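You operate a simulated robot arm through the tools that you are given. There is no shell and no other tool.

You run a simulated robot arm. Do the job below in one go: nothing can be reset, and whatever is moved stays where it is left.

TASK
Put things in order on the middle of the island desk. At the end: the clear powder cup from the middle of the island desk is on the grey plastic tray; the white jar (marked "PINS") from the middle of the island desk stands where the clear powder cup stood; the black resin bottle (marked "CLEAR") from the middle of the island desk stands where the white jar stood; the blue felt pad stands where the black resin bottle stood; whatever was shut is shut again. Leave all else as you found it, and nothing knocked over.

The check looks at the end state, three seconds after you hand in, the way a careful person would. Anything else that was tipped, shoved, dropped, spilled or broken makes it a failure.

THE ROBOT
A 7-joint arm with a two-finger parallel gripper, fixed in place. Base frame: the origin is on the floor under the middle of its stand, x ahead of it, y to its left, z up; the work surface is at about z = 1020. Lengths are in mm, angles in degrees, forces in N, time in s.
With the tool pointing down near the work surface it reaches from about 140 to 660 mm from the base axis. Its first joint turns from -66.0 to 66.0 degrees. Payload 2.4 kg.
Tool frame: the origin (TCP) lies between the finger pads and is the grasp point; the fingertips stand 30 mm ahead of it; z points along the fingers, y is the line along which they close. The gripper opens to 94 mm. The fingers are 28 mm wide and 10 mm thick; the gripper's body (50 by 96 mm) begins 55 mm behind the TCP.
Orientation is that of the tool frame in the base frame, as a unit quaternion [x, y, z, w]. With the fingers straight down and closing along the base's y, the tool's x points along the base's -x, its y along +y and its z along -z.

THE INTERFACE
- The arm moves only by the tool play_rows. Its argument "targets" is a list of rows, each a list of 2 entries, a list of its own where there are three numbers: the shift along the tool's x, y, z in m, then the turn, a rotation vector about the tool's x, y, z in degrees. In form: [[[tx, ty, tz], [wx, wy, wz]], ...]. A call has 1 to 20 rows; each row is the pose to reach, as a shift and turn from the pose commanded when the call began, along the tool's axes at that moment. "grip" is the finger opening in m, from 0 to 0.094, set as the call begins (left out, the last holds). Rows are played at 5 a second. More than 50 mm and 8.6 degrees between two rows, or a gripper value outside its range, and nothing of the call is played. A pose out of reach is approached as far as the arm can. The call stops where the force on the tool passes 40 N (or 10 N more than at its start, if that is more) or the arm is blocked; 0.2 s more then pass. Each finger travels about 153 mm/s and halts on what it meets, pressing with about 25 N; the grip force reading is that of the motor and also rises with nothing between the fingers. The clock runs only during rows and for 0.2 s after the last one: add rows that repeat a pose to give the fingers time. The reply holds the time, the measured pose of the TCP, the force on the tool along the base axes, the opening and the grip force, in the units named above and with some noise, with the torque about the TCP (base axes, N m) and any sound that the robot's microphone picked up.
- Cameras (640 x 400 px; columns grow to the right, rows downward): "scene" is fixed at [47.3, 492.4, 1452.9]; the picture's right is [-0.64, -0.77, 0.00], its down [-0.37, 0.30, -0.88] and it looks along [0.68, -0.56, -0.48] (base axes); focal length 292 px, centre (320, 200). "wrist" rides on the gripper at [76, 14, -102] in the tool frame; the picture's right is [-0.18, 0.98, 0.00], its down [-0.75, -0.14, -0.64] and it looks along [-0.63, -0.12, 0.77] (tool axes); focal length 243 px, centre (320, 200). There is no depth. A picture from a camera that has moved, and an enlarged one, comes with that camera's place and axes in the base frame and with its lens. The place of the scene camera against the robot may be out by one fixed shift of up to 12 mm in any direction.
- get_image(camera): a new picture of that camera. It takes no simulated time.
- zoom(camera, box): a new picture of the part [left, top, right, bottom] of that camera's present view, enlarged. It takes no simulated time.
- close_job(): hands the job in; it is judged then, once.

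Places have to be worked out from the pictures, the camera data and where the tool is seen. Open the gripper and draw the arm clear of the work before you hand the job in, unless the task says otherwise.

The tools are called as name(argument=value, ...) on one line, values as JSON. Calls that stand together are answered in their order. play_rows: Moves the arm, as the interface text tells. Its arguments: {"type":"object","properties":{"targets":{"type":"array"},"grip":{"type":"number"}},"required":["targets"]} The other tools are called the same way: get_image (camera) takes a picture; zoom (camera, box) takes an enlarged picture of a part of a camera's view; close_job () hands the job in.

At the start:

```text
time_s: 0.0
eef_pos: [424.1, 84.0, 1304.9]
orientation: [0.0, 1.0, 0.0, 0.001]
contact_force: [1.0, -0.2, 0.1]
moment: [0.01, -0.01, 0.02]
width: 94.0
grasp_force: 0.0
```

scene: 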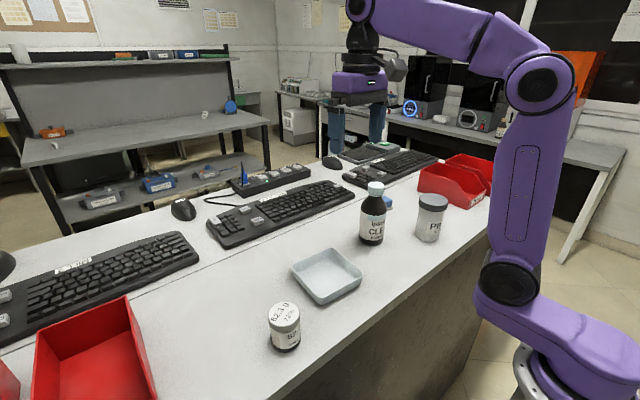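
wrist: 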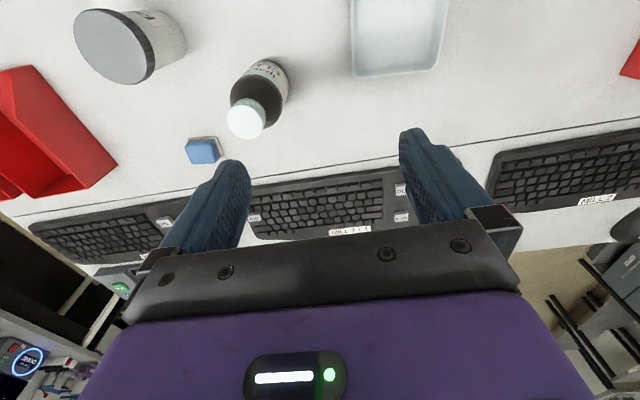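

I'll start by taking closer looks at the desk objects from both cameras before moving anything.

zoom(camera="scene", box=[240, 160, 500, 360])

zoom(camera="wrist", box=[0, 0, 320, 200])

zoom(camera="wrist", box=[320, 0, 640, 200])

zoom(camera="scene", box=[340, 160, 460, 260])

```text
2.00 times, centred on (370, 260) of scene
camera zoom: at [47.3, 492.4, 1452.9], right [-0.64, -0.77, 0.0], down [-0.37, 0.3, -0.88], along [0.68, -0.56, -0.48], focal length 584 px, centre (220, 80)
```

zoom: 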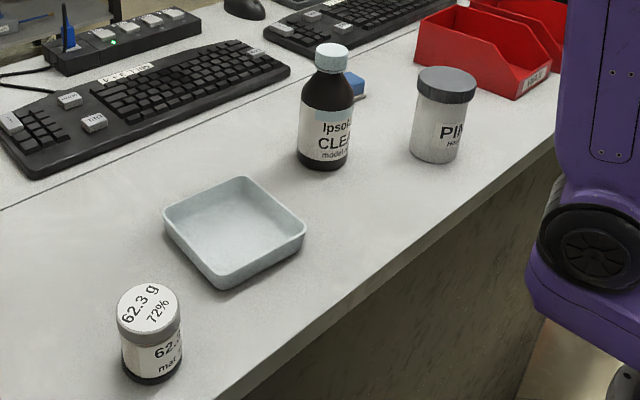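

```text
2.00 times, centred on (160, 100) of wrist
camera zoom: at [348.2, 97.3, 1406.2], right [0.18, 0.98, 0.0], down [0.75, -0.14, 0.64], along [0.63, -0.12, -0.77], focal length 485 px, centre (640, 400)
```

zoom: 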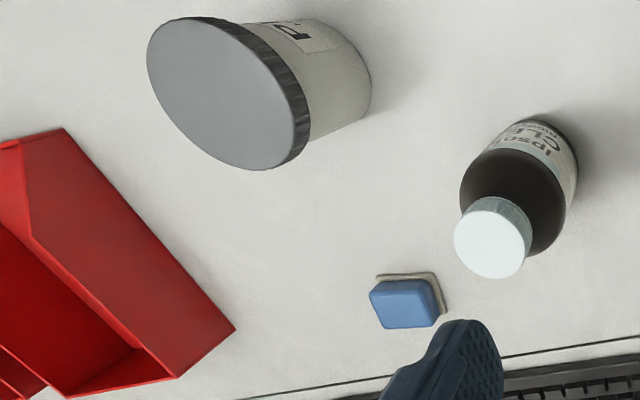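

```text
2.00 times, centred on (480, 100) of wrist
camera zoom: at [348.2, 97.3, 1406.2], right [0.18, 0.98, 0.0], down [0.75, -0.14, 0.64], along [0.63, -0.12, -0.77], focal length 485 px, centre (0, 400)
```

zoom: 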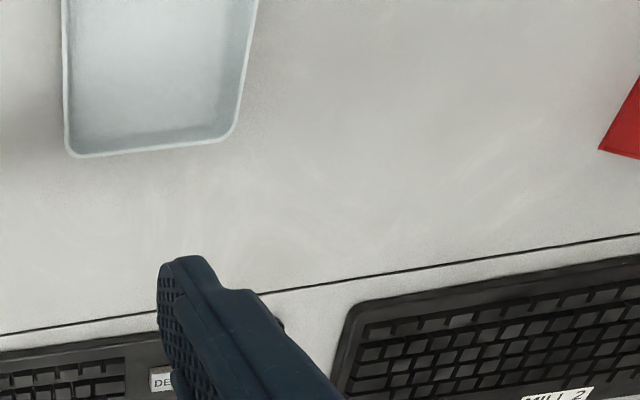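

```text
4.00 times, centred on (400, 210) of scene
camera zoom: at [47.3, 492.4, 1452.9], right [-0.64, -0.77, 0.0], down [-0.37, 0.3, -0.88], along [0.68, -0.56, -0.48], focal length 1167 px, centre (0, 160)
```

zoom: 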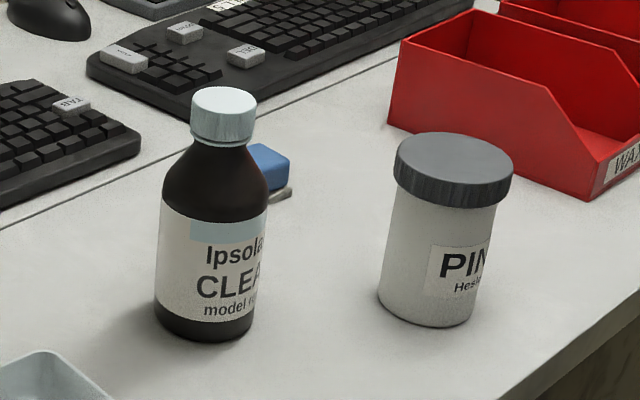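

The cup reads near (319, 338), the tray (381, 199), the bottle (417, 20), the jar (339, -96) and the pad (505, -134). I'll move the hand at safe height so the wrist camera gets a better view of the jar, bottle and pad.

play_rows(targets=[[[0.018, -0.029, 0], [0, 0, 0]], [[0.036, -0.058, 0], [0, 0, 0]], [[0.054, -0.087, 0], [0, 0, 0]], [[0.072, -0.116, 0], [0, 0, 0]], [[0.09, -0.145, 0], [0, 0, 0]], [[0.108, -0.174, 0], [0, 0, 0]], [[0.108, -0.174, 0], [0, 0, 0]]], grip=0.094)

get_image(camera="wrist")

get_image(camera="scene")

```text
time_s: 1.6
eef_pos: [313.3, -91.3, 1305.3]
orientation: [0.001, 1.0, 0.001, 0.0]
contact_force: [-0.4, 0.5, 0.7]
moment: [-0.01, 0.02, -0.03]
width: 94.3
grasp_force: 0.0
```

```text
taken
camera wrist: at [237.1, -76.8, 1406.4], right [0.18, 0.98, 0.0], down [0.75, -0.14, 0.64], along [0.63, -0.12, -0.77], focal length 243 px, centre (320, 200)
```

wrist: 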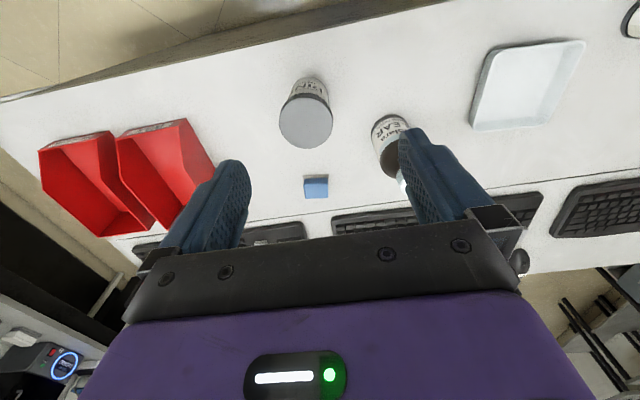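

```text
taken
```

scene: 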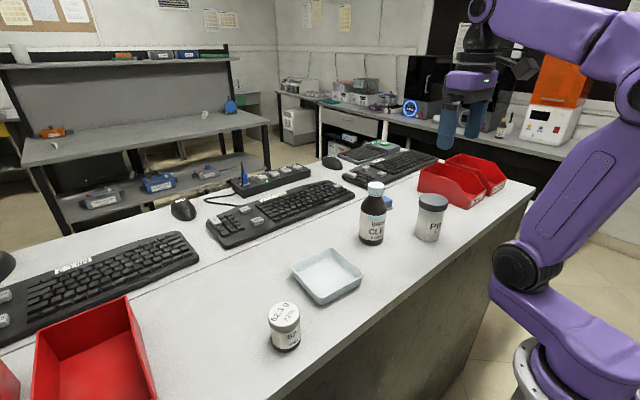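

The wrist view now shows the jar, pad and bottle in front of the hand. I'll zoom for precise edges.

zoom(camera="wrist", box=[260, 60, 420, 160])

zoom(camera="wrist", box=[276, 150, 356, 200])

zoom(camera="wrist", box=[360, 100, 440, 150])

zoom(camera="wrist", box=[440, 20, 600, 140])

```text
4.00 times, centred on (340, 110) of wrist
camera zoom: at [237.1, -76.8, 1406.4], right [0.18, 0.98, 0.0], down [0.75, -0.14, 0.64], along [0.63, -0.12, -0.77], focal length 970 px, centre (240, 560)
```

zoom: 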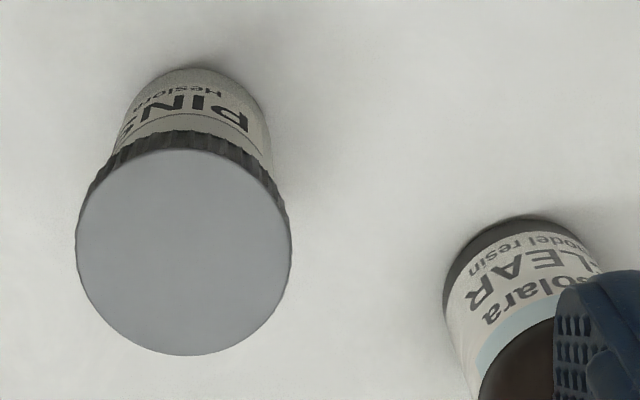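

```text
8.00 times, centred on (316, 175) of wrist
camera zoom: at [237.1, -76.8, 1406.4], right [0.18, 0.98, 0.0], down [0.75, -0.14, 0.64], along [0.63, -0.12, -0.77], focal length 1941 px, centre (352, 400)
```

zoom: 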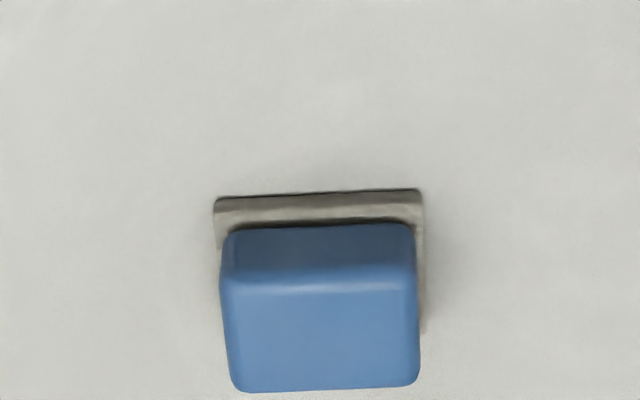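

```text
8.00 times, centred on (400, 125) of wrist
camera zoom: at [237.1, -76.8, 1406.4], right [0.18, 0.98, 0.0], down [0.75, -0.14, 0.64], along [0.63, -0.12, -0.77], focal length 1941 px, centre (-320, 800)
```

zoom: 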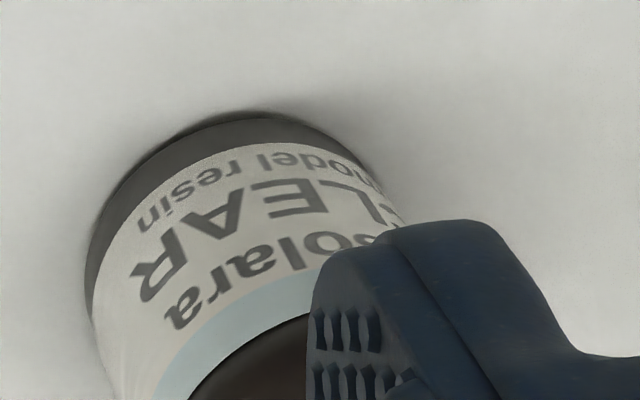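

```text
3.33 times, centred on (520, 80) of wrist
camera zoom: at [237.1, -76.8, 1406.4], right [0.18, 0.98, 0.0], down [0.75, -0.14, 0.64], along [0.63, -0.12, -0.77], focal length 809 px, centre (-347, 600)
```

zoom: 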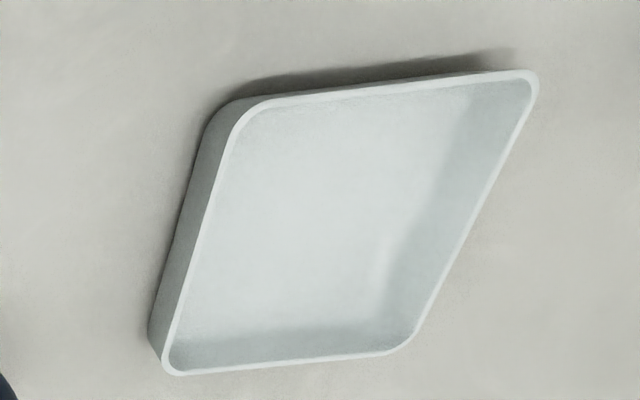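

From two wrist views, the jar's lid centre triangulates to about (349, -115, 1121), so the scene camera's reading is shifted by some mm. I'll move behind the bottle for an unobstructed view.

play_rows(targets=[[[-0.02, 0.024, 0], [0, 0, 0]], [[-0.04, 0.048, 0], [0, 0, 0]], [[-0.06, 0.073, 0], [0, 0, 0]], [[-0.081, 0.097, 0], [0, 0, 0]], [[-0.081, 0.097, 0], [0, 0, 0]], [[-0.081, 0.097, 0], [0, 0, 0]]])

get_image(camera="wrist")

zoom(camera="wrist", box=[240, 20, 400, 120])

```text
time_s: 3.0
eef_pos: [397.4, 5.8, 1307.1]
orientation: [0.001, 1.0, 0.001, -0.001]
contact_force: [0.0, 0.3, -0.3]
moment: [-0.01, 0.01, -0.02]
width: 94.1
grasp_force: 0.1
```

```text
taken
camera wrist: at [321.3, 19.7, 1408.0], right [0.19, 0.98, 0.0], down [0.75, -0.14, 0.64], along [0.63, -0.12, -0.77], focal length 243 px, centre (320, 200)
```

wrist: 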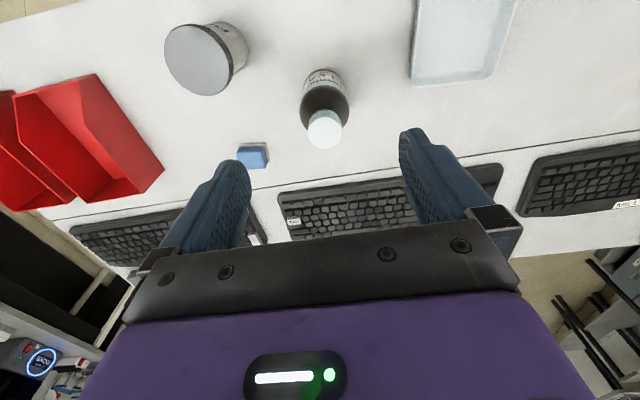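

```text
4.00 times, centred on (320, 70) of wrist
camera zoom: at [321.3, 19.7, 1408.0], right [0.19, 0.98, 0.0], down [0.75, -0.14, 0.64], along [0.63, -0.12, -0.77], focal length 970 px, centre (320, 720)
```

zoom: 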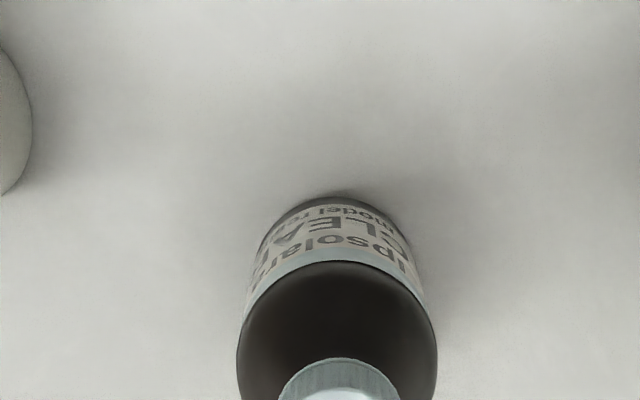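

The bottle is now visible between the fingers. Zooming on its cap, base and the pad for triangulation.

zoom(camera="wrist", box=[280, 60, 376, 160])

zoom(camera="wrist", box=[220, 130, 300, 180])

```text
4.00 times, centred on (328, 110) of wrist
camera zoom: at [321.3, 19.7, 1408.0], right [0.19, 0.98, 0.0], down [0.75, -0.14, 0.64], along [0.63, -0.12, -0.77], focal length 970 px, centre (288, 560)
```

zoom: 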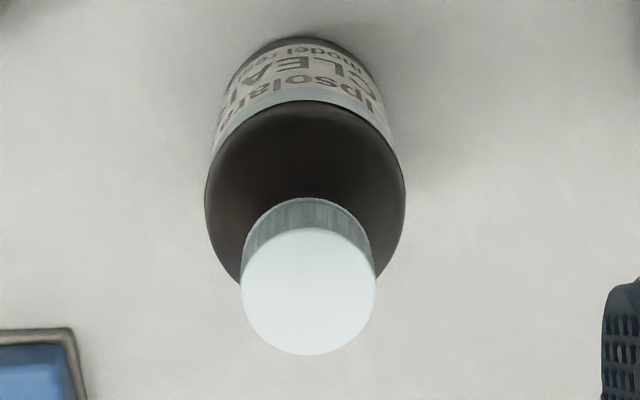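

```text
8.00 times, centred on (260, 155) of wrist
camera zoom: at [321.3, 19.7, 1408.0], right [0.19, 0.98, 0.0], down [0.75, -0.14, 0.64], along [0.63, -0.12, -0.77], focal length 1941 px, centre (800, 560)
```

zoom: 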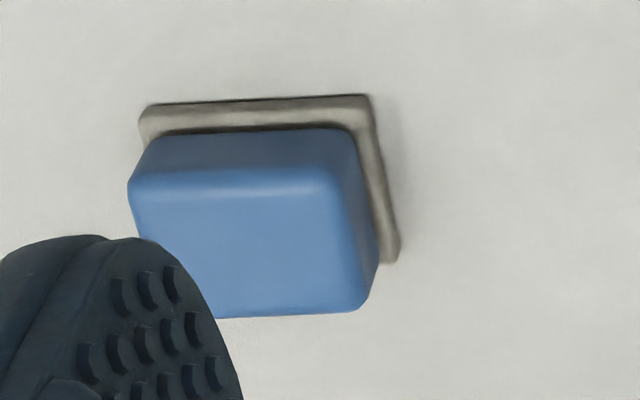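

The bottle axis comes out near (431, 5) with a height of about 143; the pad's base is about 50x41 centred near (509, -133), yawed about -9°, with its top near z 1055. Next I look over the tray.

play_rows(targets=[[[0.008, 0.036, 0], [0, 0, 0]], [[0.016, 0.073, 0], [0, 0, 0]], [[0.024, 0.11, 0], [0, 0, 0]], [[0.032, 0.146, 0], [0, 0, 0]], [[0.041, 0.183, 0], [0, 0, 0]], [[0.041, 0.183, 0], [0, 0, 0]], [[0.041, 0.183, 0], [0, 0, 0]]])

get_image(camera="wrist")

zoom(camera="wrist", box=[240, 10, 432, 130])

```text
time_s: 4.6
eef_pos: [355.3, 189.3, 1303.8]
orientation: [0.0, 1.0, 0.001, 0.0]
contact_force: [-0.1, -0.3, 0.3]
moment: [0.05, -0.03, 0.02]
width: 94.2
grasp_force: 0.0
```

```text
taken
camera wrist: at [279.9, 202.5, 1405.5], right [0.18, 0.98, 0.0], down [0.75, -0.14, 0.64], along [0.63, -0.12, -0.77], focal length 243 px, centre (320, 200)
```

wrist: 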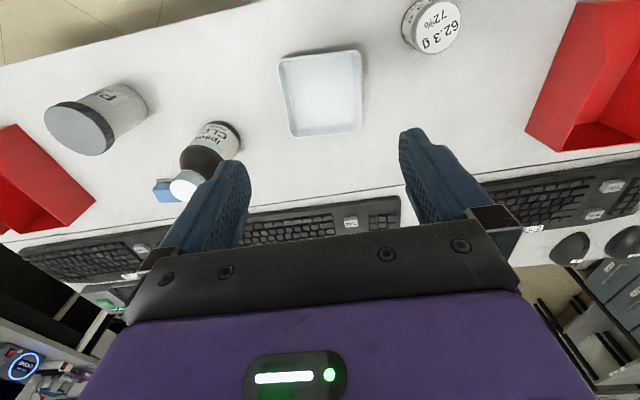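

```text
3.33 times, centred on (336, 70) of wrist
camera zoom: at [279.9, 202.5, 1405.5], right [0.18, 0.98, 0.0], down [0.75, -0.14, 0.64], along [0.63, -0.12, -0.77], focal length 809 px, centre (267, 633)
```

zoom: 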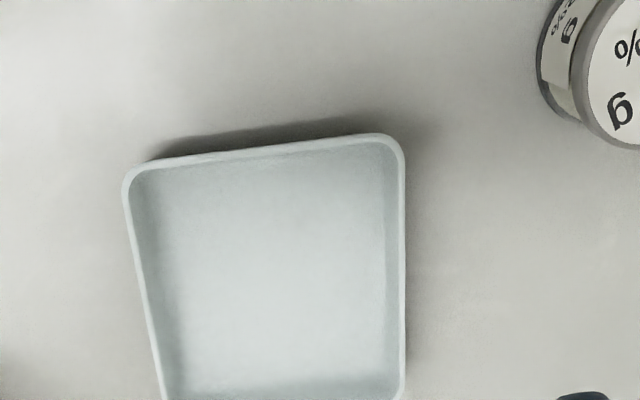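

The tray is about 110 x 110 mm, centred near (391, 186), yawed about -8°. The cup comes next, so I'll place the camera behind it.

play_rows(targets=[[[0.016, 0.036, 0], [0, 0, 0]], [[0.032, 0.072, 0], [0, 0, 0]], [[0.048, 0.108, 0], [0, 0, 0]], [[0.063, 0.141, 0], [0, 0, 0]], [[0.063, 0.141, 0], [0, 0, 0]], [[0.063, 0.141, 0], [0, 0, 0]]])

get_image(camera="wrist")

zoom(camera="wrist", box=[260, 30, 420, 130])

zoom(camera="scene", box=[250, 290, 320, 360])

```text
time_s: 6.0
eef_pos: [293.8, 330.3, 1304.5]
orientation: [0.0, 1.0, 0.0, -0.001]
contact_force: [0.0, -0.1, 0.7]
moment: [-0.02, 0.0, 0.01]
width: 93.9
grasp_force: 0.0
```

```text
taken
camera wrist: at [217.4, 345.2, 1405.9], right [0.18, 0.98, 0.0], down [0.75, -0.14, 0.64], along [0.63, -0.12, -0.77], focal length 243 px, centre (320, 200)
```

wrist: 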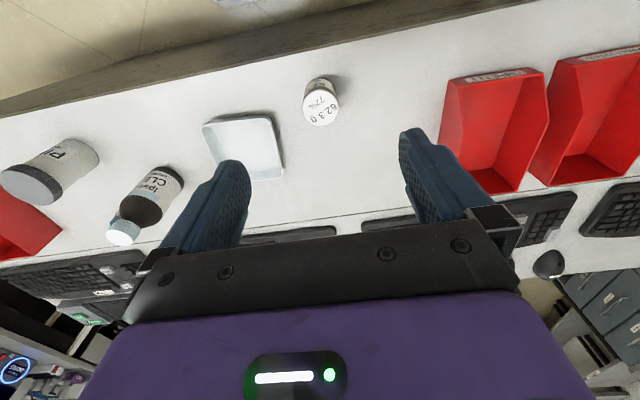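

```text
4.00 times, centred on (340, 80) of wrist
camera zoom: at [217.4, 345.2, 1405.9], right [0.18, 0.98, 0.0], down [0.75, -0.14, 0.64], along [0.63, -0.12, -0.77], focal length 970 px, centre (240, 680)
```

zoom: 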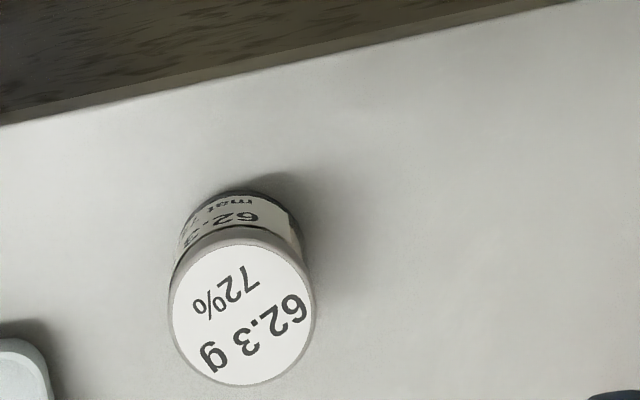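

```text
5.71 times, centred on (285, 325) of scene
camera zoom: at [47.3, 492.4, 1452.9], right [-0.64, -0.77, 0.0], down [-0.37, 0.3, -0.88], along [0.68, -0.56, -0.48], focal length 1667 px, centre (520, -514)
```

zoom: 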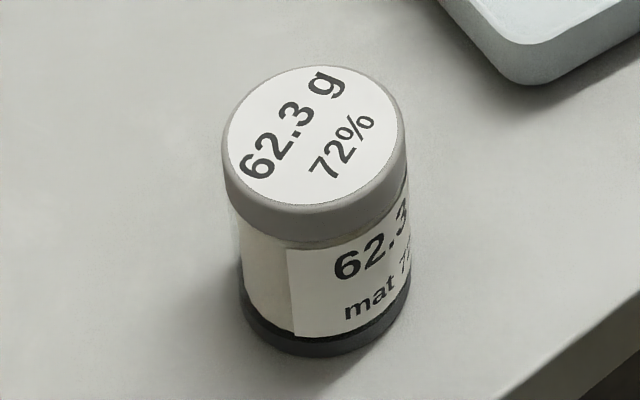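

The cup appears centred near (330, 325), about 50 mm across and about 60 mm tall. I'll go above it with open fingers to z≈1160 and check alignment against the tool axis (column 320).

play_rows(targets=[[[-0.019, -0.003, 0], [0, 0, 0]], [[-0.037, -0.0055, 0], [0, 0, 0]], [[-0.037, -0.0055, 0.036], [0, 0, 0]], [[-0.037, -0.0055, 0.072], [0, 0, 0]], [[-0.037, -0.0055, 0.108], [0, 0, 0]], [[-0.037, -0.0055, 0.1445], [0, 0, 0]], [[-0.037, -0.0055, 0.1445], [0, 0, 0]], [[-0.037, -0.0055, 0.1445], [0, 0, 0]]], grip=0.094)

get_image(camera="wrist")

zoom(camera="wrist", box=[240, 60, 400, 160])

get_image(camera="scene")

```text
time_s: 7.8
eef_pos: [331.5, 323.8, 1159.0]
orientation: [0.0, 1.0, -0.001, 0.0]
contact_force: [0.4, 0.1, 0.4]
moment: [0.01, 0.02, 0.01]
width: 94.1
grasp_force: 0.0
```

```text
taken
camera wrist: at [256.3, 338.5, 1261.2], right [0.18, 0.98, 0.0], down [0.75, -0.14, 0.64], along [0.63, -0.12, -0.77], focal length 243 px, centre (320, 200)
```

wrist: 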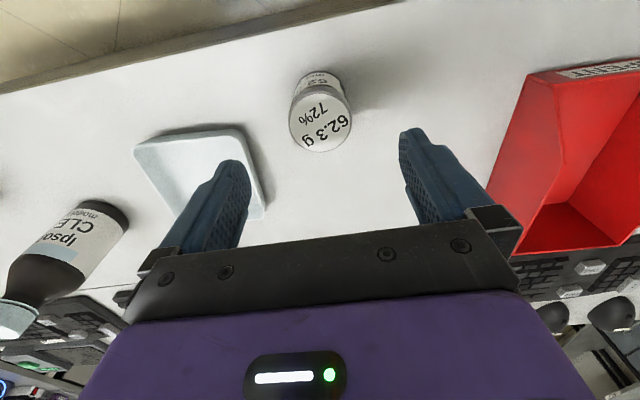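

```text
4.00 times, centred on (320, 110) of wrist
camera zoom: at [256.3, 338.5, 1261.2], right [0.18, 0.98, 0.0], down [0.75, -0.14, 0.64], along [0.63, -0.12, -0.77], focal length 970 px, centre (320, 560)
```

zoom: 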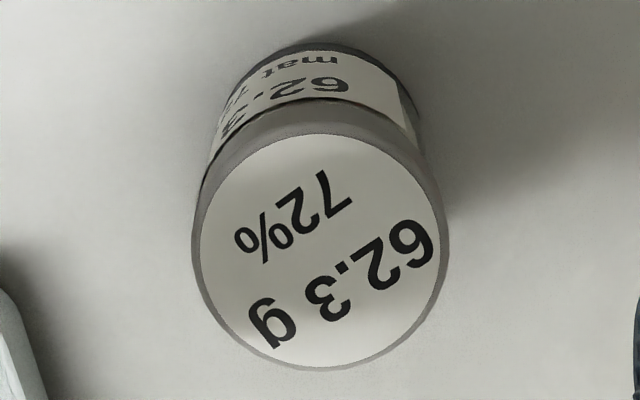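

```text
taken
```

scene: 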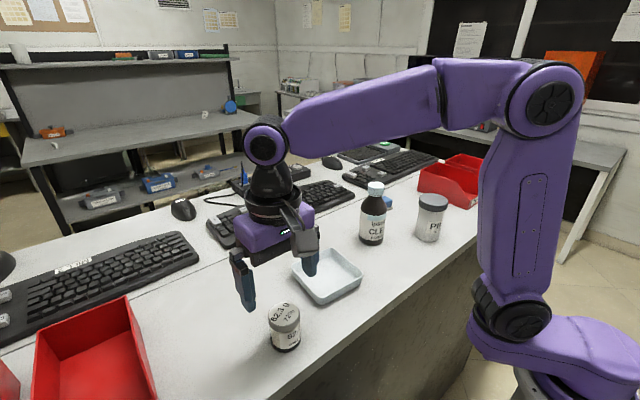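

The cup lid sits on the tool axis (column ~320), so the cup is at about (330, 325). I'll descend straight down to z≈1076 with fingers open, then close in a separate call.

play_rows(targets=[[[0, 0, 0.02], [0, 0, 0]], [[0, 0, 0.04], [0, 0, 0]], [[0, 0, 0.06], [0, 0, 0]], [[0, 0, 0.074], [0, 0, 0]], [[0, 0, 0.0845], [0, 0, 0]], [[0, 0, 0.0845], [0, 0, 0]]], grip=0.094)

get_image(camera="scene")

get_image(camera="wrist")

```text
time_s: 9.2
eef_pos: [330.7, 325.5, 1075.2]
orientation: [0.0, 1.0, 0.0, 0.0]
contact_force: [-1.2, 0.6, 0.0]
moment: [0.05, 0.02, 0.01]
width: 93.9
grasp_force: 0.0
```

```text
taken
```

scene: 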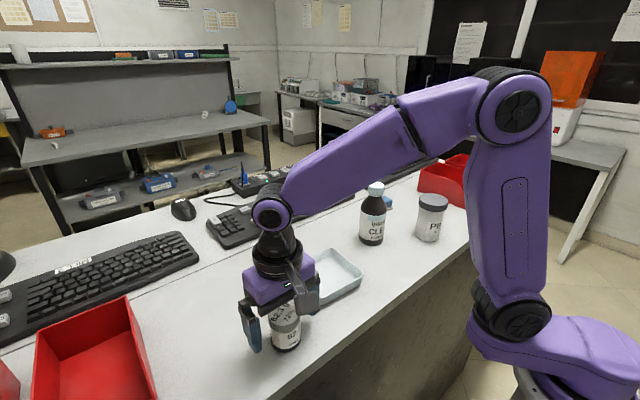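

```text
taken
camera wrist: at [254.3, 339.6, 1176.6], right [0.18, 0.98, 0.0], down [0.75, -0.14, 0.64], along [0.63, -0.12, -0.77], focal length 243 px, centre (320, 200)
```

wrist: 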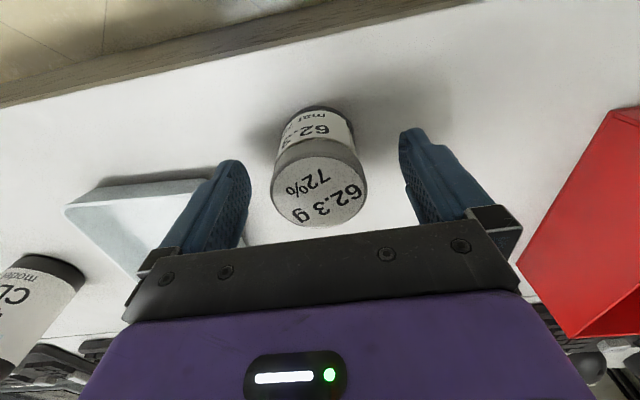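

Lid top is level with the TCP and centred between the fingers. Closing on the cup while holding the pose.

play_rows(targets=[[[0, 0, 0], [0, 0, 0]], [[0, 0, 0], [0, 0, 0]], [[0, 0, 0], [0, 0, 0]], [[0, 0, 0], [0, 0, 0]]], grip=0.03)

get_image(camera="wrist")

```text
time_s: 10.2
eef_pos: [329.9, 325.4, 1074.5]
orientation: [0.0, 1.0, 0.0, 0.0]
contact_force: [-0.5, -0.1, -0.2]
moment: [0.01, 0.0, 0.02]
width: 49.2
grasp_force: 25.4
```

```text
taken
camera wrist: at [254.3, 339.6, 1176.7], right [0.18, 0.98, 0.0], down [0.75, -0.14, 0.64], along [0.63, -0.12, -0.77], focal length 243 px, centre (320, 200)
```

wrist: 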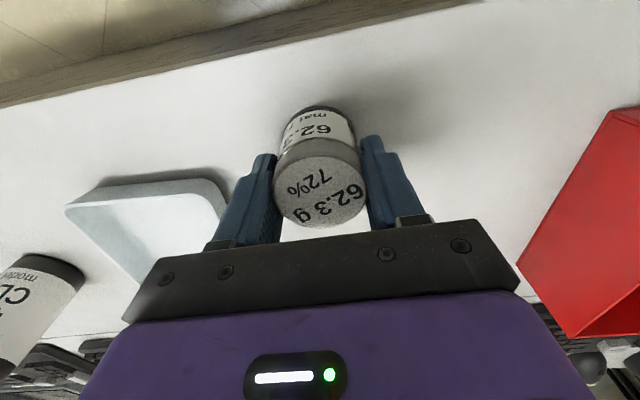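

Gripped at 49.2 mm with 25 N and the cup hasn't visibly moved. Lifting slowly and checking the load and lid.

play_rows(targets=[[[0, 0, -0.005], [0, 0, 0]], [[0, 0, -0.015], [0, 0, 0]], [[0, 0, -0.03], [0, 0, 0]], [[0, 0, -0.05], [0, 0, 0]], [[0, 0, -0.075], [0, 0, 0]], [[0, 0, -0.075], [0, 0, 0]]])

get_image(camera="wrist")

get_image(camera="scene")

```text
time_s: 11.6
eef_pos: [329.2, 326.1, 1149.4]
orientation: [0.001, 1.0, 0.0, 0.0]
contact_force: [-0.4, -0.4, -1.5]
moment: [-0.01, 0.01, 0.0]
width: 49.3
grasp_force: 24.8
```

```text
taken
camera wrist: at [253.7, 338.7, 1251.6], right [0.19, 0.98, 0.0], down [0.75, -0.14, 0.64], along [0.63, -0.12, -0.77], focal length 243 px, centre (320, 200)
```

wrist: 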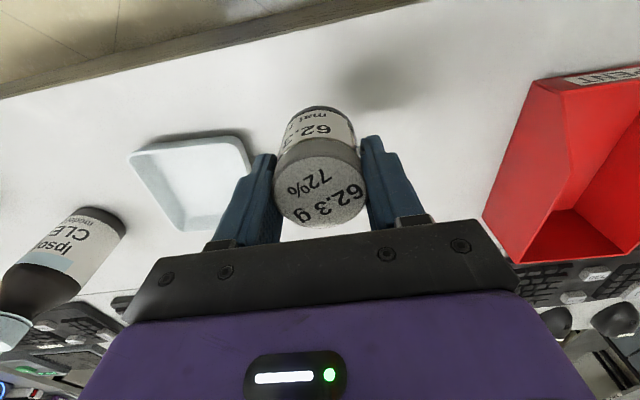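

```text
taken
```

scene: 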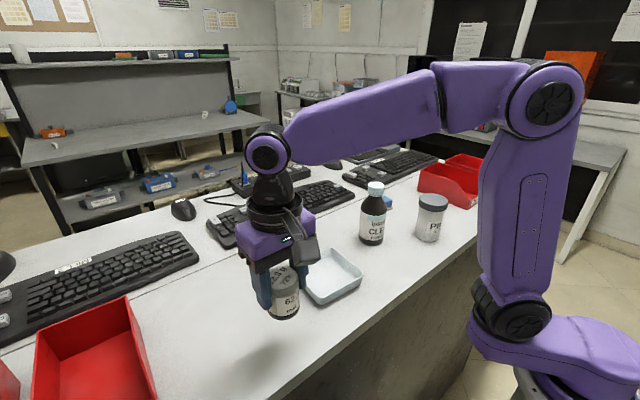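

The cup came up cleanly, weighing about 150 g. The tray centre is about (392, 187) with the rim near z 1043; carrying the cup over it at the present height.

play_rows(targets=[[[-0.008, -0.018, 0], [0, 0, 0]], [[-0.021, -0.046, 0], [0, 0, 0]], [[-0.034, -0.076, 0], [0, 0, 0]], [[-0.046, -0.104, 0], [0, 0, 0]], [[-0.056, -0.126, 0], [0, 0, 0]], [[-0.062, -0.1385, 0], [0, 0, 0]], [[-0.062, -0.1385, 0], [0, 0, 0]], [[-0.062, -0.1385, 0], [0, 0, 0]]])

get_image(camera="wrist")

zoom(camera="scene", box=[220, 180, 420, 320])

```text
time_s: 13.4
eef_pos: [393.0, 187.7, 1149.8]
orientation: [-0.001, 1.0, 0.0, 0.0]
contact_force: [0.7, 0.1, -0.4]
moment: [-0.01, 0.0, -0.03]
width: 49.4
grasp_force: 24.5
```

```text
taken
camera wrist: at [317.6, 201.2, 1252.2], right [0.18, 0.98, 0.0], down [0.75, -0.14, 0.64], along [0.63, -0.12, -0.77], focal length 243 px, centre (320, 200)
```

wrist: 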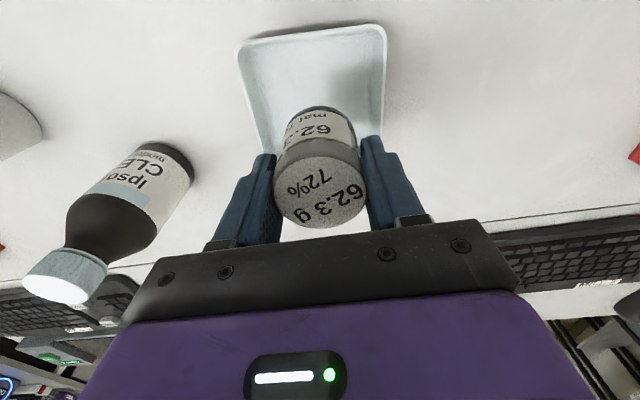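

```text
2.86 times, centred on (320, 250) of scene
camera zoom: at [47.3, 492.4, 1452.9], right [-0.64, -0.77, 0.0], down [-0.37, 0.3, -0.88], along [0.68, -0.56, -0.48], focal length 834 px, centre (320, 57)
```

zoom: 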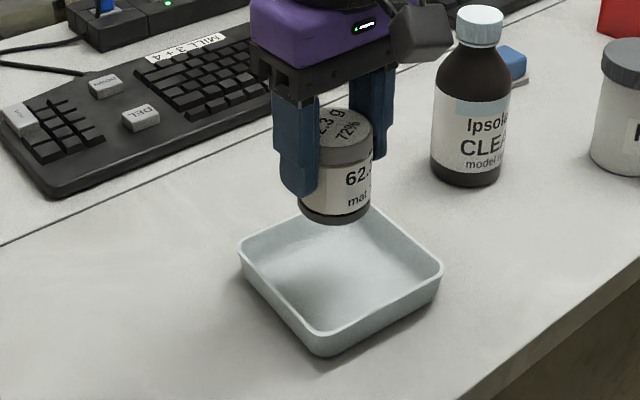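

The cup is over the tray interior; tray centre re-measured near (390, 187). Lowering towards the tray floor, stopping a few mm above expected contact.

play_rows(targets=[[[0.001, 0, 0.02], [0, 0, 0]], [[0.001, 0, 0.04], [0, 0, 0]], [[0.001, 0, 0.056], [0, 0, 0]], [[0.001, 0, 0.066], [0, 0, 0]], [[0.001, 0, 0.066], [0, 0, 0]]])

zoom(camera="scene", box=[220, 180, 420, 320])

get_image(camera="wrist")

```text
time_s: 14.6
eef_pos: [392.3, 187.2, 1084.2]
orientation: [0.0, 1.0, -0.001, 0.0]
contact_force: [1.0, 0.3, 0.0]
moment: [0.01, -0.03, 0.01]
width: 49.5
grasp_force: 24.6
```

```text
2.86 times, centred on (320, 250) of scene
camera zoom: at [47.3, 492.4, 1452.9], right [-0.64, -0.77, 0.0], down [-0.37, 0.3, -0.88], along [0.68, -0.56, -0.48], focal length 834 px, centre (320, 57)
```

zoom: 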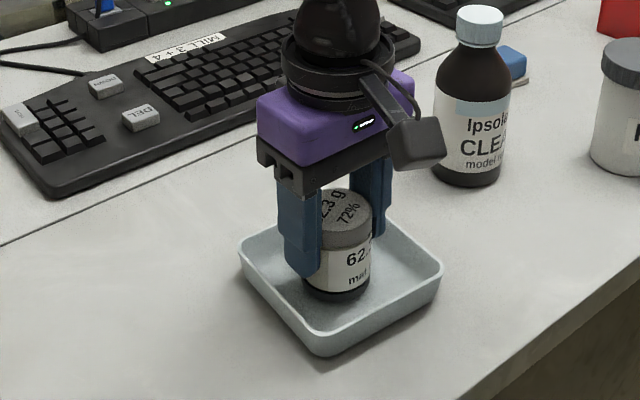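

```text
taken
camera wrist: at [315.9, 200.7, 1185.6], right [0.18, 0.98, 0.0], down [0.75, -0.14, 0.64], along [0.63, -0.12, -0.77], focal length 243 px, centre (320, 200)
```

wrist: 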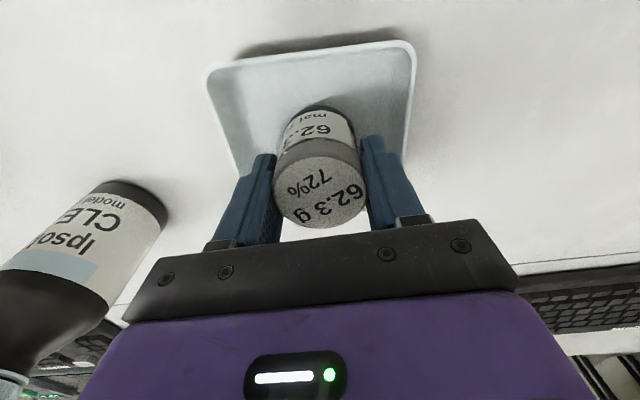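

Everything is clear; the cup's bottom should be roughly 5 mm above the tray floor. Lowering in fine steps and watching the force.

play_rows(targets=[[[0, 0, 0.001], [0, 0, 0]], [[0, 0, 0.002], [0, 0, 0]], [[0, 0, 0.003], [0, 0, 0]], [[0, 0, 0.003], [0, 0, 0]]])

```text
time_s: 15.6
eef_pos: [391.8, 186.5, 1080.6]
orientation: [0.0, 1.0, 0.0, 0.0]
contact_force: [0.5, 0.0, -0.7]
moment: [0.01, -0.02, 0.02]
width: 49.1
grasp_force: 25.2
```

No contact yet at about z 1082; continuing by 1 mm steps.

play_rows(targets=[[[0, 0, 0.001], [0, 0, 0]], [[0, 0, 0.001], [0, 0, 0]]])

play_rows(targets=[[[0, 0, 0.001], [0, 0, 0]], [[0, 0, 0.001], [0, 0, 0]]])

```text
time_s: 16.2
eef_pos: [392.3, 186.2, 1080.6]
orientation: [0.0, 1.0, 0.0, 0.0]
contact_force: [1.1, -0.2, -0.7]
moment: [0.0, 0.02, -0.04]
width: 49.2
grasp_force: 25.4
```

```text
time_s: 16.8
eef_pos: [391.0, 186.4, 1079.0]
orientation: [-0.001, 1.0, 0.0, 0.0]
contact_force: [-0.7, -0.4, -1.2]
moment: [0.0, -0.03, 0.02]
width: 49.1
grasp_force: 25.2
```

Still carrying the weight with no contact at commanded 1079.9; one more millimetre at a time.

play_rows(targets=[[[0, 0, 0.001], [0, 0, 0]], [[0, 0, 0.001], [0, 0, 0]]])

zoom(camera="scene", box=[280, 220, 380, 310])

```text
time_s: 17.4
eef_pos: [390.8, 186.0, 1078.8]
orientation: [0.0, 1.0, 0.0, 0.001]
contact_force: [-0.9, -0.9, 6.7]
moment: [-0.06, 0.05, -0.01]
width: 49.1
grasp_force: 24.7
```

```text
4.44 times, centred on (330, 265) of scene
camera zoom: at [47.2, 492.3, 1452.9], right [-0.64, -0.77, 0.0], down [-0.37, 0.3, -0.88], along [0.68, -0.56, -0.48], focal length 1297 px, centre (276, -89)
```

zoom: 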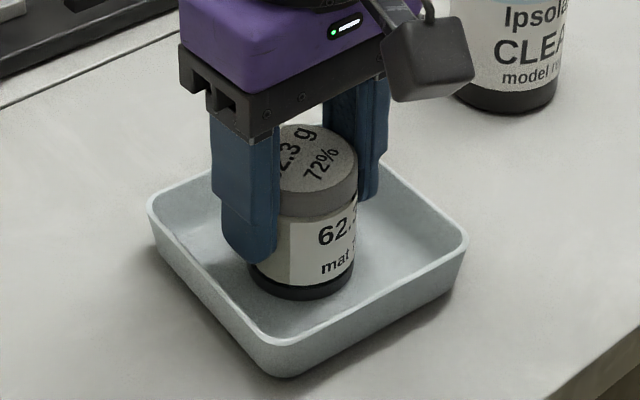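

Contact force +6.7 N: the cup rests on the tray floor. Opening moderately, staying within the tray walls.

play_rows(targets=[[[0, 0, -0.0005], [0, 0, 0]], [[0, 0, -0.0005], [0, 0, 0]], [[0, 0, -0.0005], [0, 0, 0]]], grip=0.068)

zoom(camera="scene", box=[280, 220, 380, 310])

get_image(camera="wrist")

```text
time_s: 18.2
eef_pos: [392.6, 186.6, 1079.3]
orientation: [0.0, 1.0, 0.0, 0.0]
contact_force: [-0.1, -0.2, 0.5]
moment: [0.01, 0.02, -0.03]
width: 68.1
grasp_force: 0.0
```

```text
4.44 times, centred on (330, 265) of scene
camera zoom: at [47.3, 492.4, 1452.9], right [-0.64, -0.77, 0.0], down [-0.37, 0.3, -0.88], along [0.68, -0.56, -0.48], focal length 1297 px, centre (276, -89)
```

zoom: 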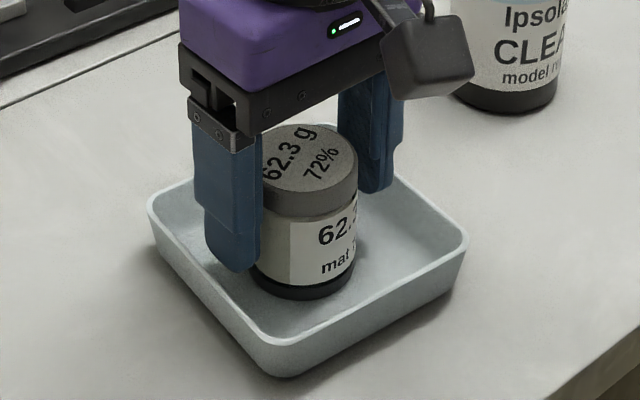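

```text
taken
camera wrist: at [315.3, 200.3, 1180.9], right [0.18, 0.98, 0.0], down [0.75, -0.14, 0.64], along [0.63, -0.12, -0.77], focal length 243 px, centre (320, 200)
```

wrist: 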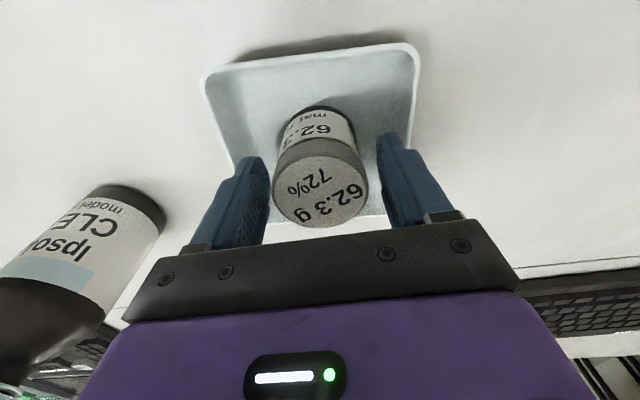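

The cup stands in the tray, lid on. Lifting straight up, then moving above the jar at about (350, -115) at height to check alignment.

play_rows(targets=[[[0, 0, -0.02], [0, 0, 0]], [[0, 0, -0.05], [0, 0, 0]], [[0, 0, -0.09], [0, 0, 0]], [[0, 0, -0.13], [0, 0, 0]], [[0, 0, -0.15], [0, 0, 0]], [[0.007, -0.045, -0.16], [0, 0, 0]], [[0.013, -0.09, -0.16], [0, 0, 0]], [[0.019, -0.135, -0.16], [0, 0, 0]], [[0.025, -0.18, -0.16], [0, 0, 0]], [[0.031, -0.225, -0.16], [0, 0, 0]], [[0.037, -0.27, -0.16], [0, 0, 0]], [[0.041, -0.302, -0.16], [0, 0, 0]], [[0.041, -0.302, -0.16], [0, 0, 0]], [[0.041, -0.302, -0.16], [0, 0, 0]]])

get_image(camera="wrist")

get_image(camera="scene")

```text
time_s: 21.2
eef_pos: [348.3, -115.7, 1239.6]
orientation: [-0.001, 1.0, 0.0, 0.0]
contact_force: [-0.5, 0.1, -0.3]
moment: [0.03, 0.01, 0.03]
width: 68.0
grasp_force: 0.1
```

```text
taken
camera wrist: at [272.5, -102.4, 1340.3], right [0.18, 0.98, 0.0], down [0.75, -0.14, 0.64], along [0.63, -0.12, -0.77], focal length 243 px, centre (320, 200)
```

wrist: 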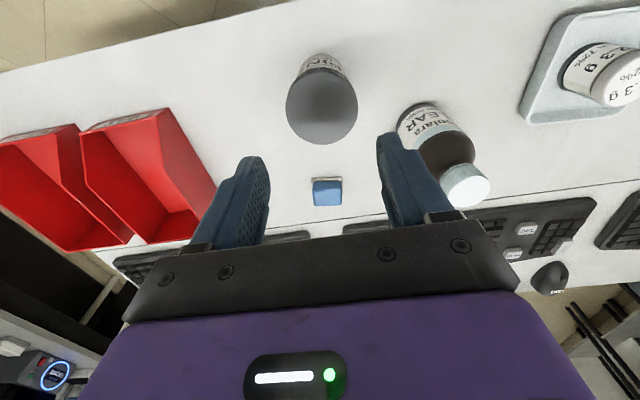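

```text
taken
```

scene: 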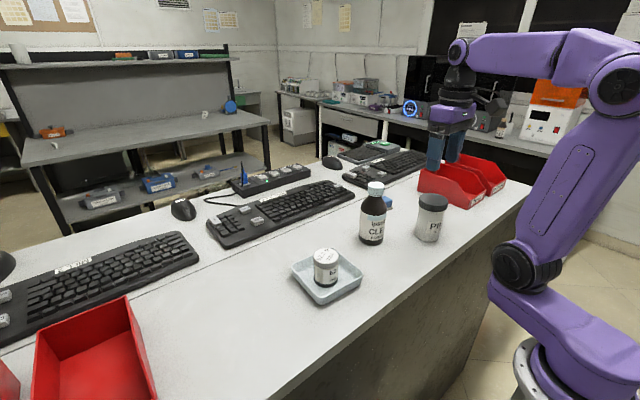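

zoom(camera="wrist", box=[260, 40, 380, 150])

zoom(camera="wrist", box=[290, 160, 370, 220])

```text
3.64 times, centred on (320, 95) of wrist
camera zoom: at [272.5, -102.4, 1340.3], right [0.18, 0.98, 0.0], down [0.75, -0.14, 0.64], along [0.63, -0.12, -0.77], focal length 882 px, centre (320, 582)
```

zoom: 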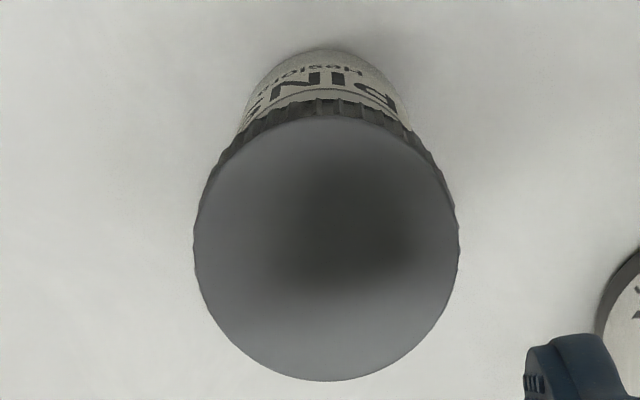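

```text
6.67 times, centred on (330, 190) of wrist
camera zoom: at [272.5, -102.4, 1340.3], right [0.18, 0.98, 0.0], down [0.75, -0.14, 0.64], along [0.63, -0.12, -0.77], focal length 1618 px, centre (253, 267)
```

zoom: 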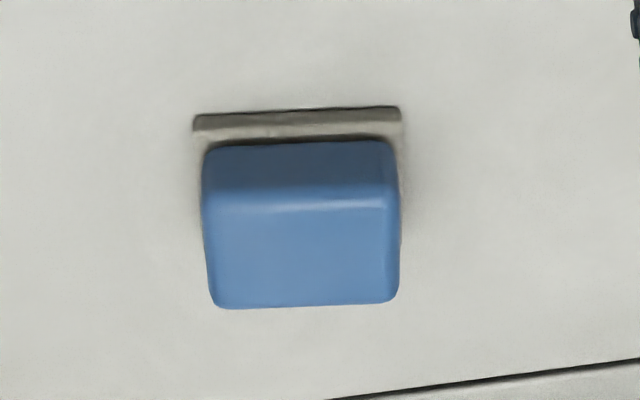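

The jar's lid centre is on column ~321.6 with the expected row, so the jar is at about (350, -113.6), lid 66 mm wide. Opening fully, correcting 1.4 mm in y and descending to z≈1106 to bracket the lid and upper body.

play_rows(targets=[[[0, 0.0014, 0], [0, 0, 0]], [[0, 0.0014, 0], [0, 0, 0]], [[0, 0.0014, 0.03], [0, 0, 0]], [[0, 0.0014, 0.06], [0, 0, 0]], [[0, 0.0014, 0.09], [0, 0, 0]], [[0, 0.0014, 0.115], [0, 0, 0]], [[0, 0.0014, 0.1334], [0, 0, 0]], [[0, 0.0014, 0.1334], [0, 0, 0]]], grip=0.094)

get_image(camera="wrist")

zoom(camera="scene", box=[340, 140, 500, 260])

```text
time_s: 23.0
eef_pos: [350.6, -115.0, 1107.6]
orientation: [-0.001, 1.0, 0.0, 0.001]
contact_force: [-0.3, 0.2, 0.0]
moment: [0.02, -0.02, 0.01]
width: 93.9
grasp_force: 0.1
```

```text
taken
camera wrist: at [274.0, -100.3, 1208.4], right [0.18, 0.98, 0.0], down [0.75, -0.14, 0.64], along [0.63, -0.12, -0.77], focal length 243 px, centre (320, 200)
```

wrist: 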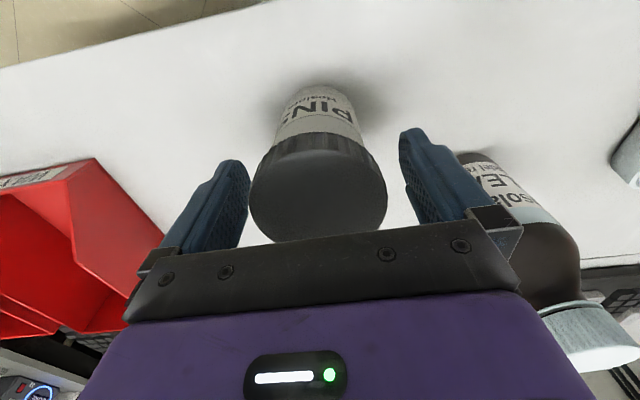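

```text
3.33 times, centred on (420, 200) of scene
camera zoom: at [47.3, 492.4, 1452.9], right [-0.64, -0.77, 0.0], down [-0.37, 0.3, -0.88], along [0.68, -0.56, -0.48], focal length 973 px, centre (-13, 200)
```

zoom: 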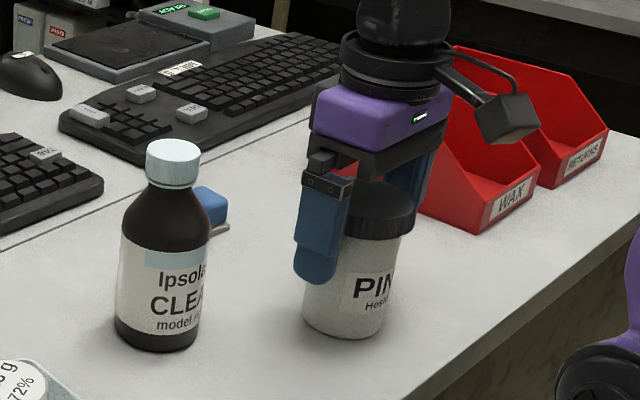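

The jar is centred between the fingers. Closing on it.

play_rows(targets=[[[0, 0, 0], [0, 0, 0]], [[0, 0, 0], [0, 0, 0]], [[0, 0, 0], [0, 0, 0]], [[0, 0, 0], [0, 0, 0]]], grip=0.045)

zoom(camera="scene", box=[340, 140, 500, 260])

```text
time_s: 24.0
eef_pos: [350.1, -114.8, 1106.3]
orientation: [0.0, 1.0, 0.0, 0.0]
contact_force: [-0.3, 0.7, -0.1]
moment: [0.01, 0.0, 0.02]
width: 64.6
grasp_force: 24.9
```

```text
3.33 times, centred on (420, 200) of scene
camera zoom: at [47.3, 492.4, 1452.9], right [-0.64, -0.77, 0.0], down [-0.37, 0.3, -0.88], along [0.68, -0.56, -0.48], focal length 973 px, centre (-13, 200)
```

zoom: 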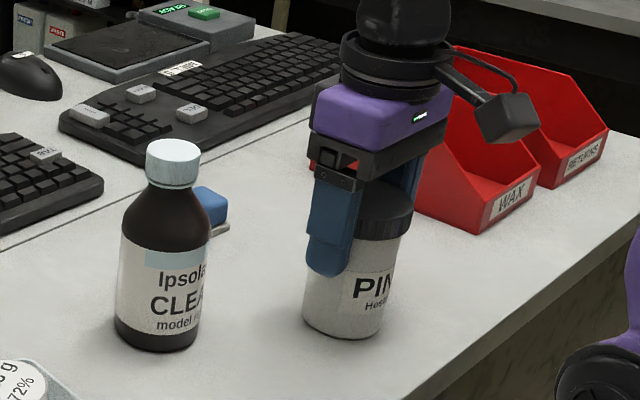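

Gripped at 64.6 mm. Lifting 20 mm first to verify that the jar comes along with its lid.

play_rows(targets=[[[0, 0, -0.003], [0, 0, 0]], [[0, 0, -0.008], [0, 0, 0]], [[0, 0, -0.014], [0, 0, 0]], [[0, 0, -0.02], [0, 0, 0]], [[0, 0, -0.02], [0, 0, 0]]])

zoom(camera="scene", box=[340, 140, 500, 260])

get_image(camera="wrist")

```text
time_s: 25.2
eef_pos: [349.7, -114.9, 1125.9]
orientation: [0.001, 1.0, -0.001, 0.0]
contact_force: [0.1, 0.2, -0.3]
moment: [0.0, 0.01, -0.03]
width: 64.4
grasp_force: 24.6
```

```text
3.33 times, centred on (420, 200) of scene
camera zoom: at [47.3, 492.4, 1452.9], right [-0.64, -0.77, 0.0], down [-0.37, 0.3, -0.88], along [0.68, -0.56, -0.48], focal length 973 px, centre (-13, 200)
```

zoom: 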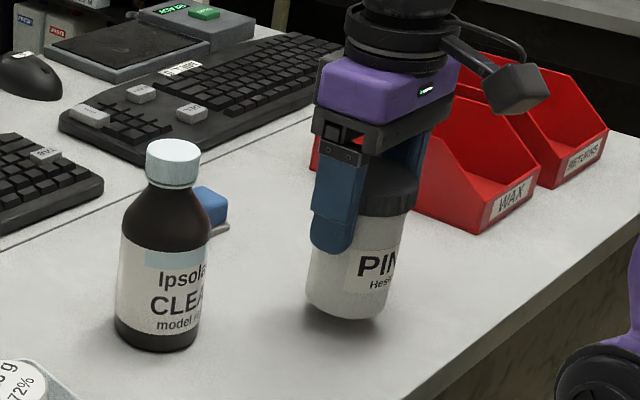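

```text
taken
camera wrist: at [273.9, -100.1, 1227.7], right [0.18, 0.98, 0.0], down [0.75, -0.14, 0.64], along [0.63, -0.12, -0.77], focal length 243 px, centre (320, 200)
```

wrist: 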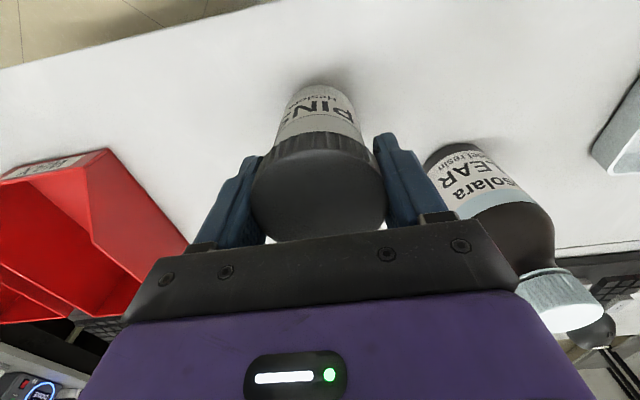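

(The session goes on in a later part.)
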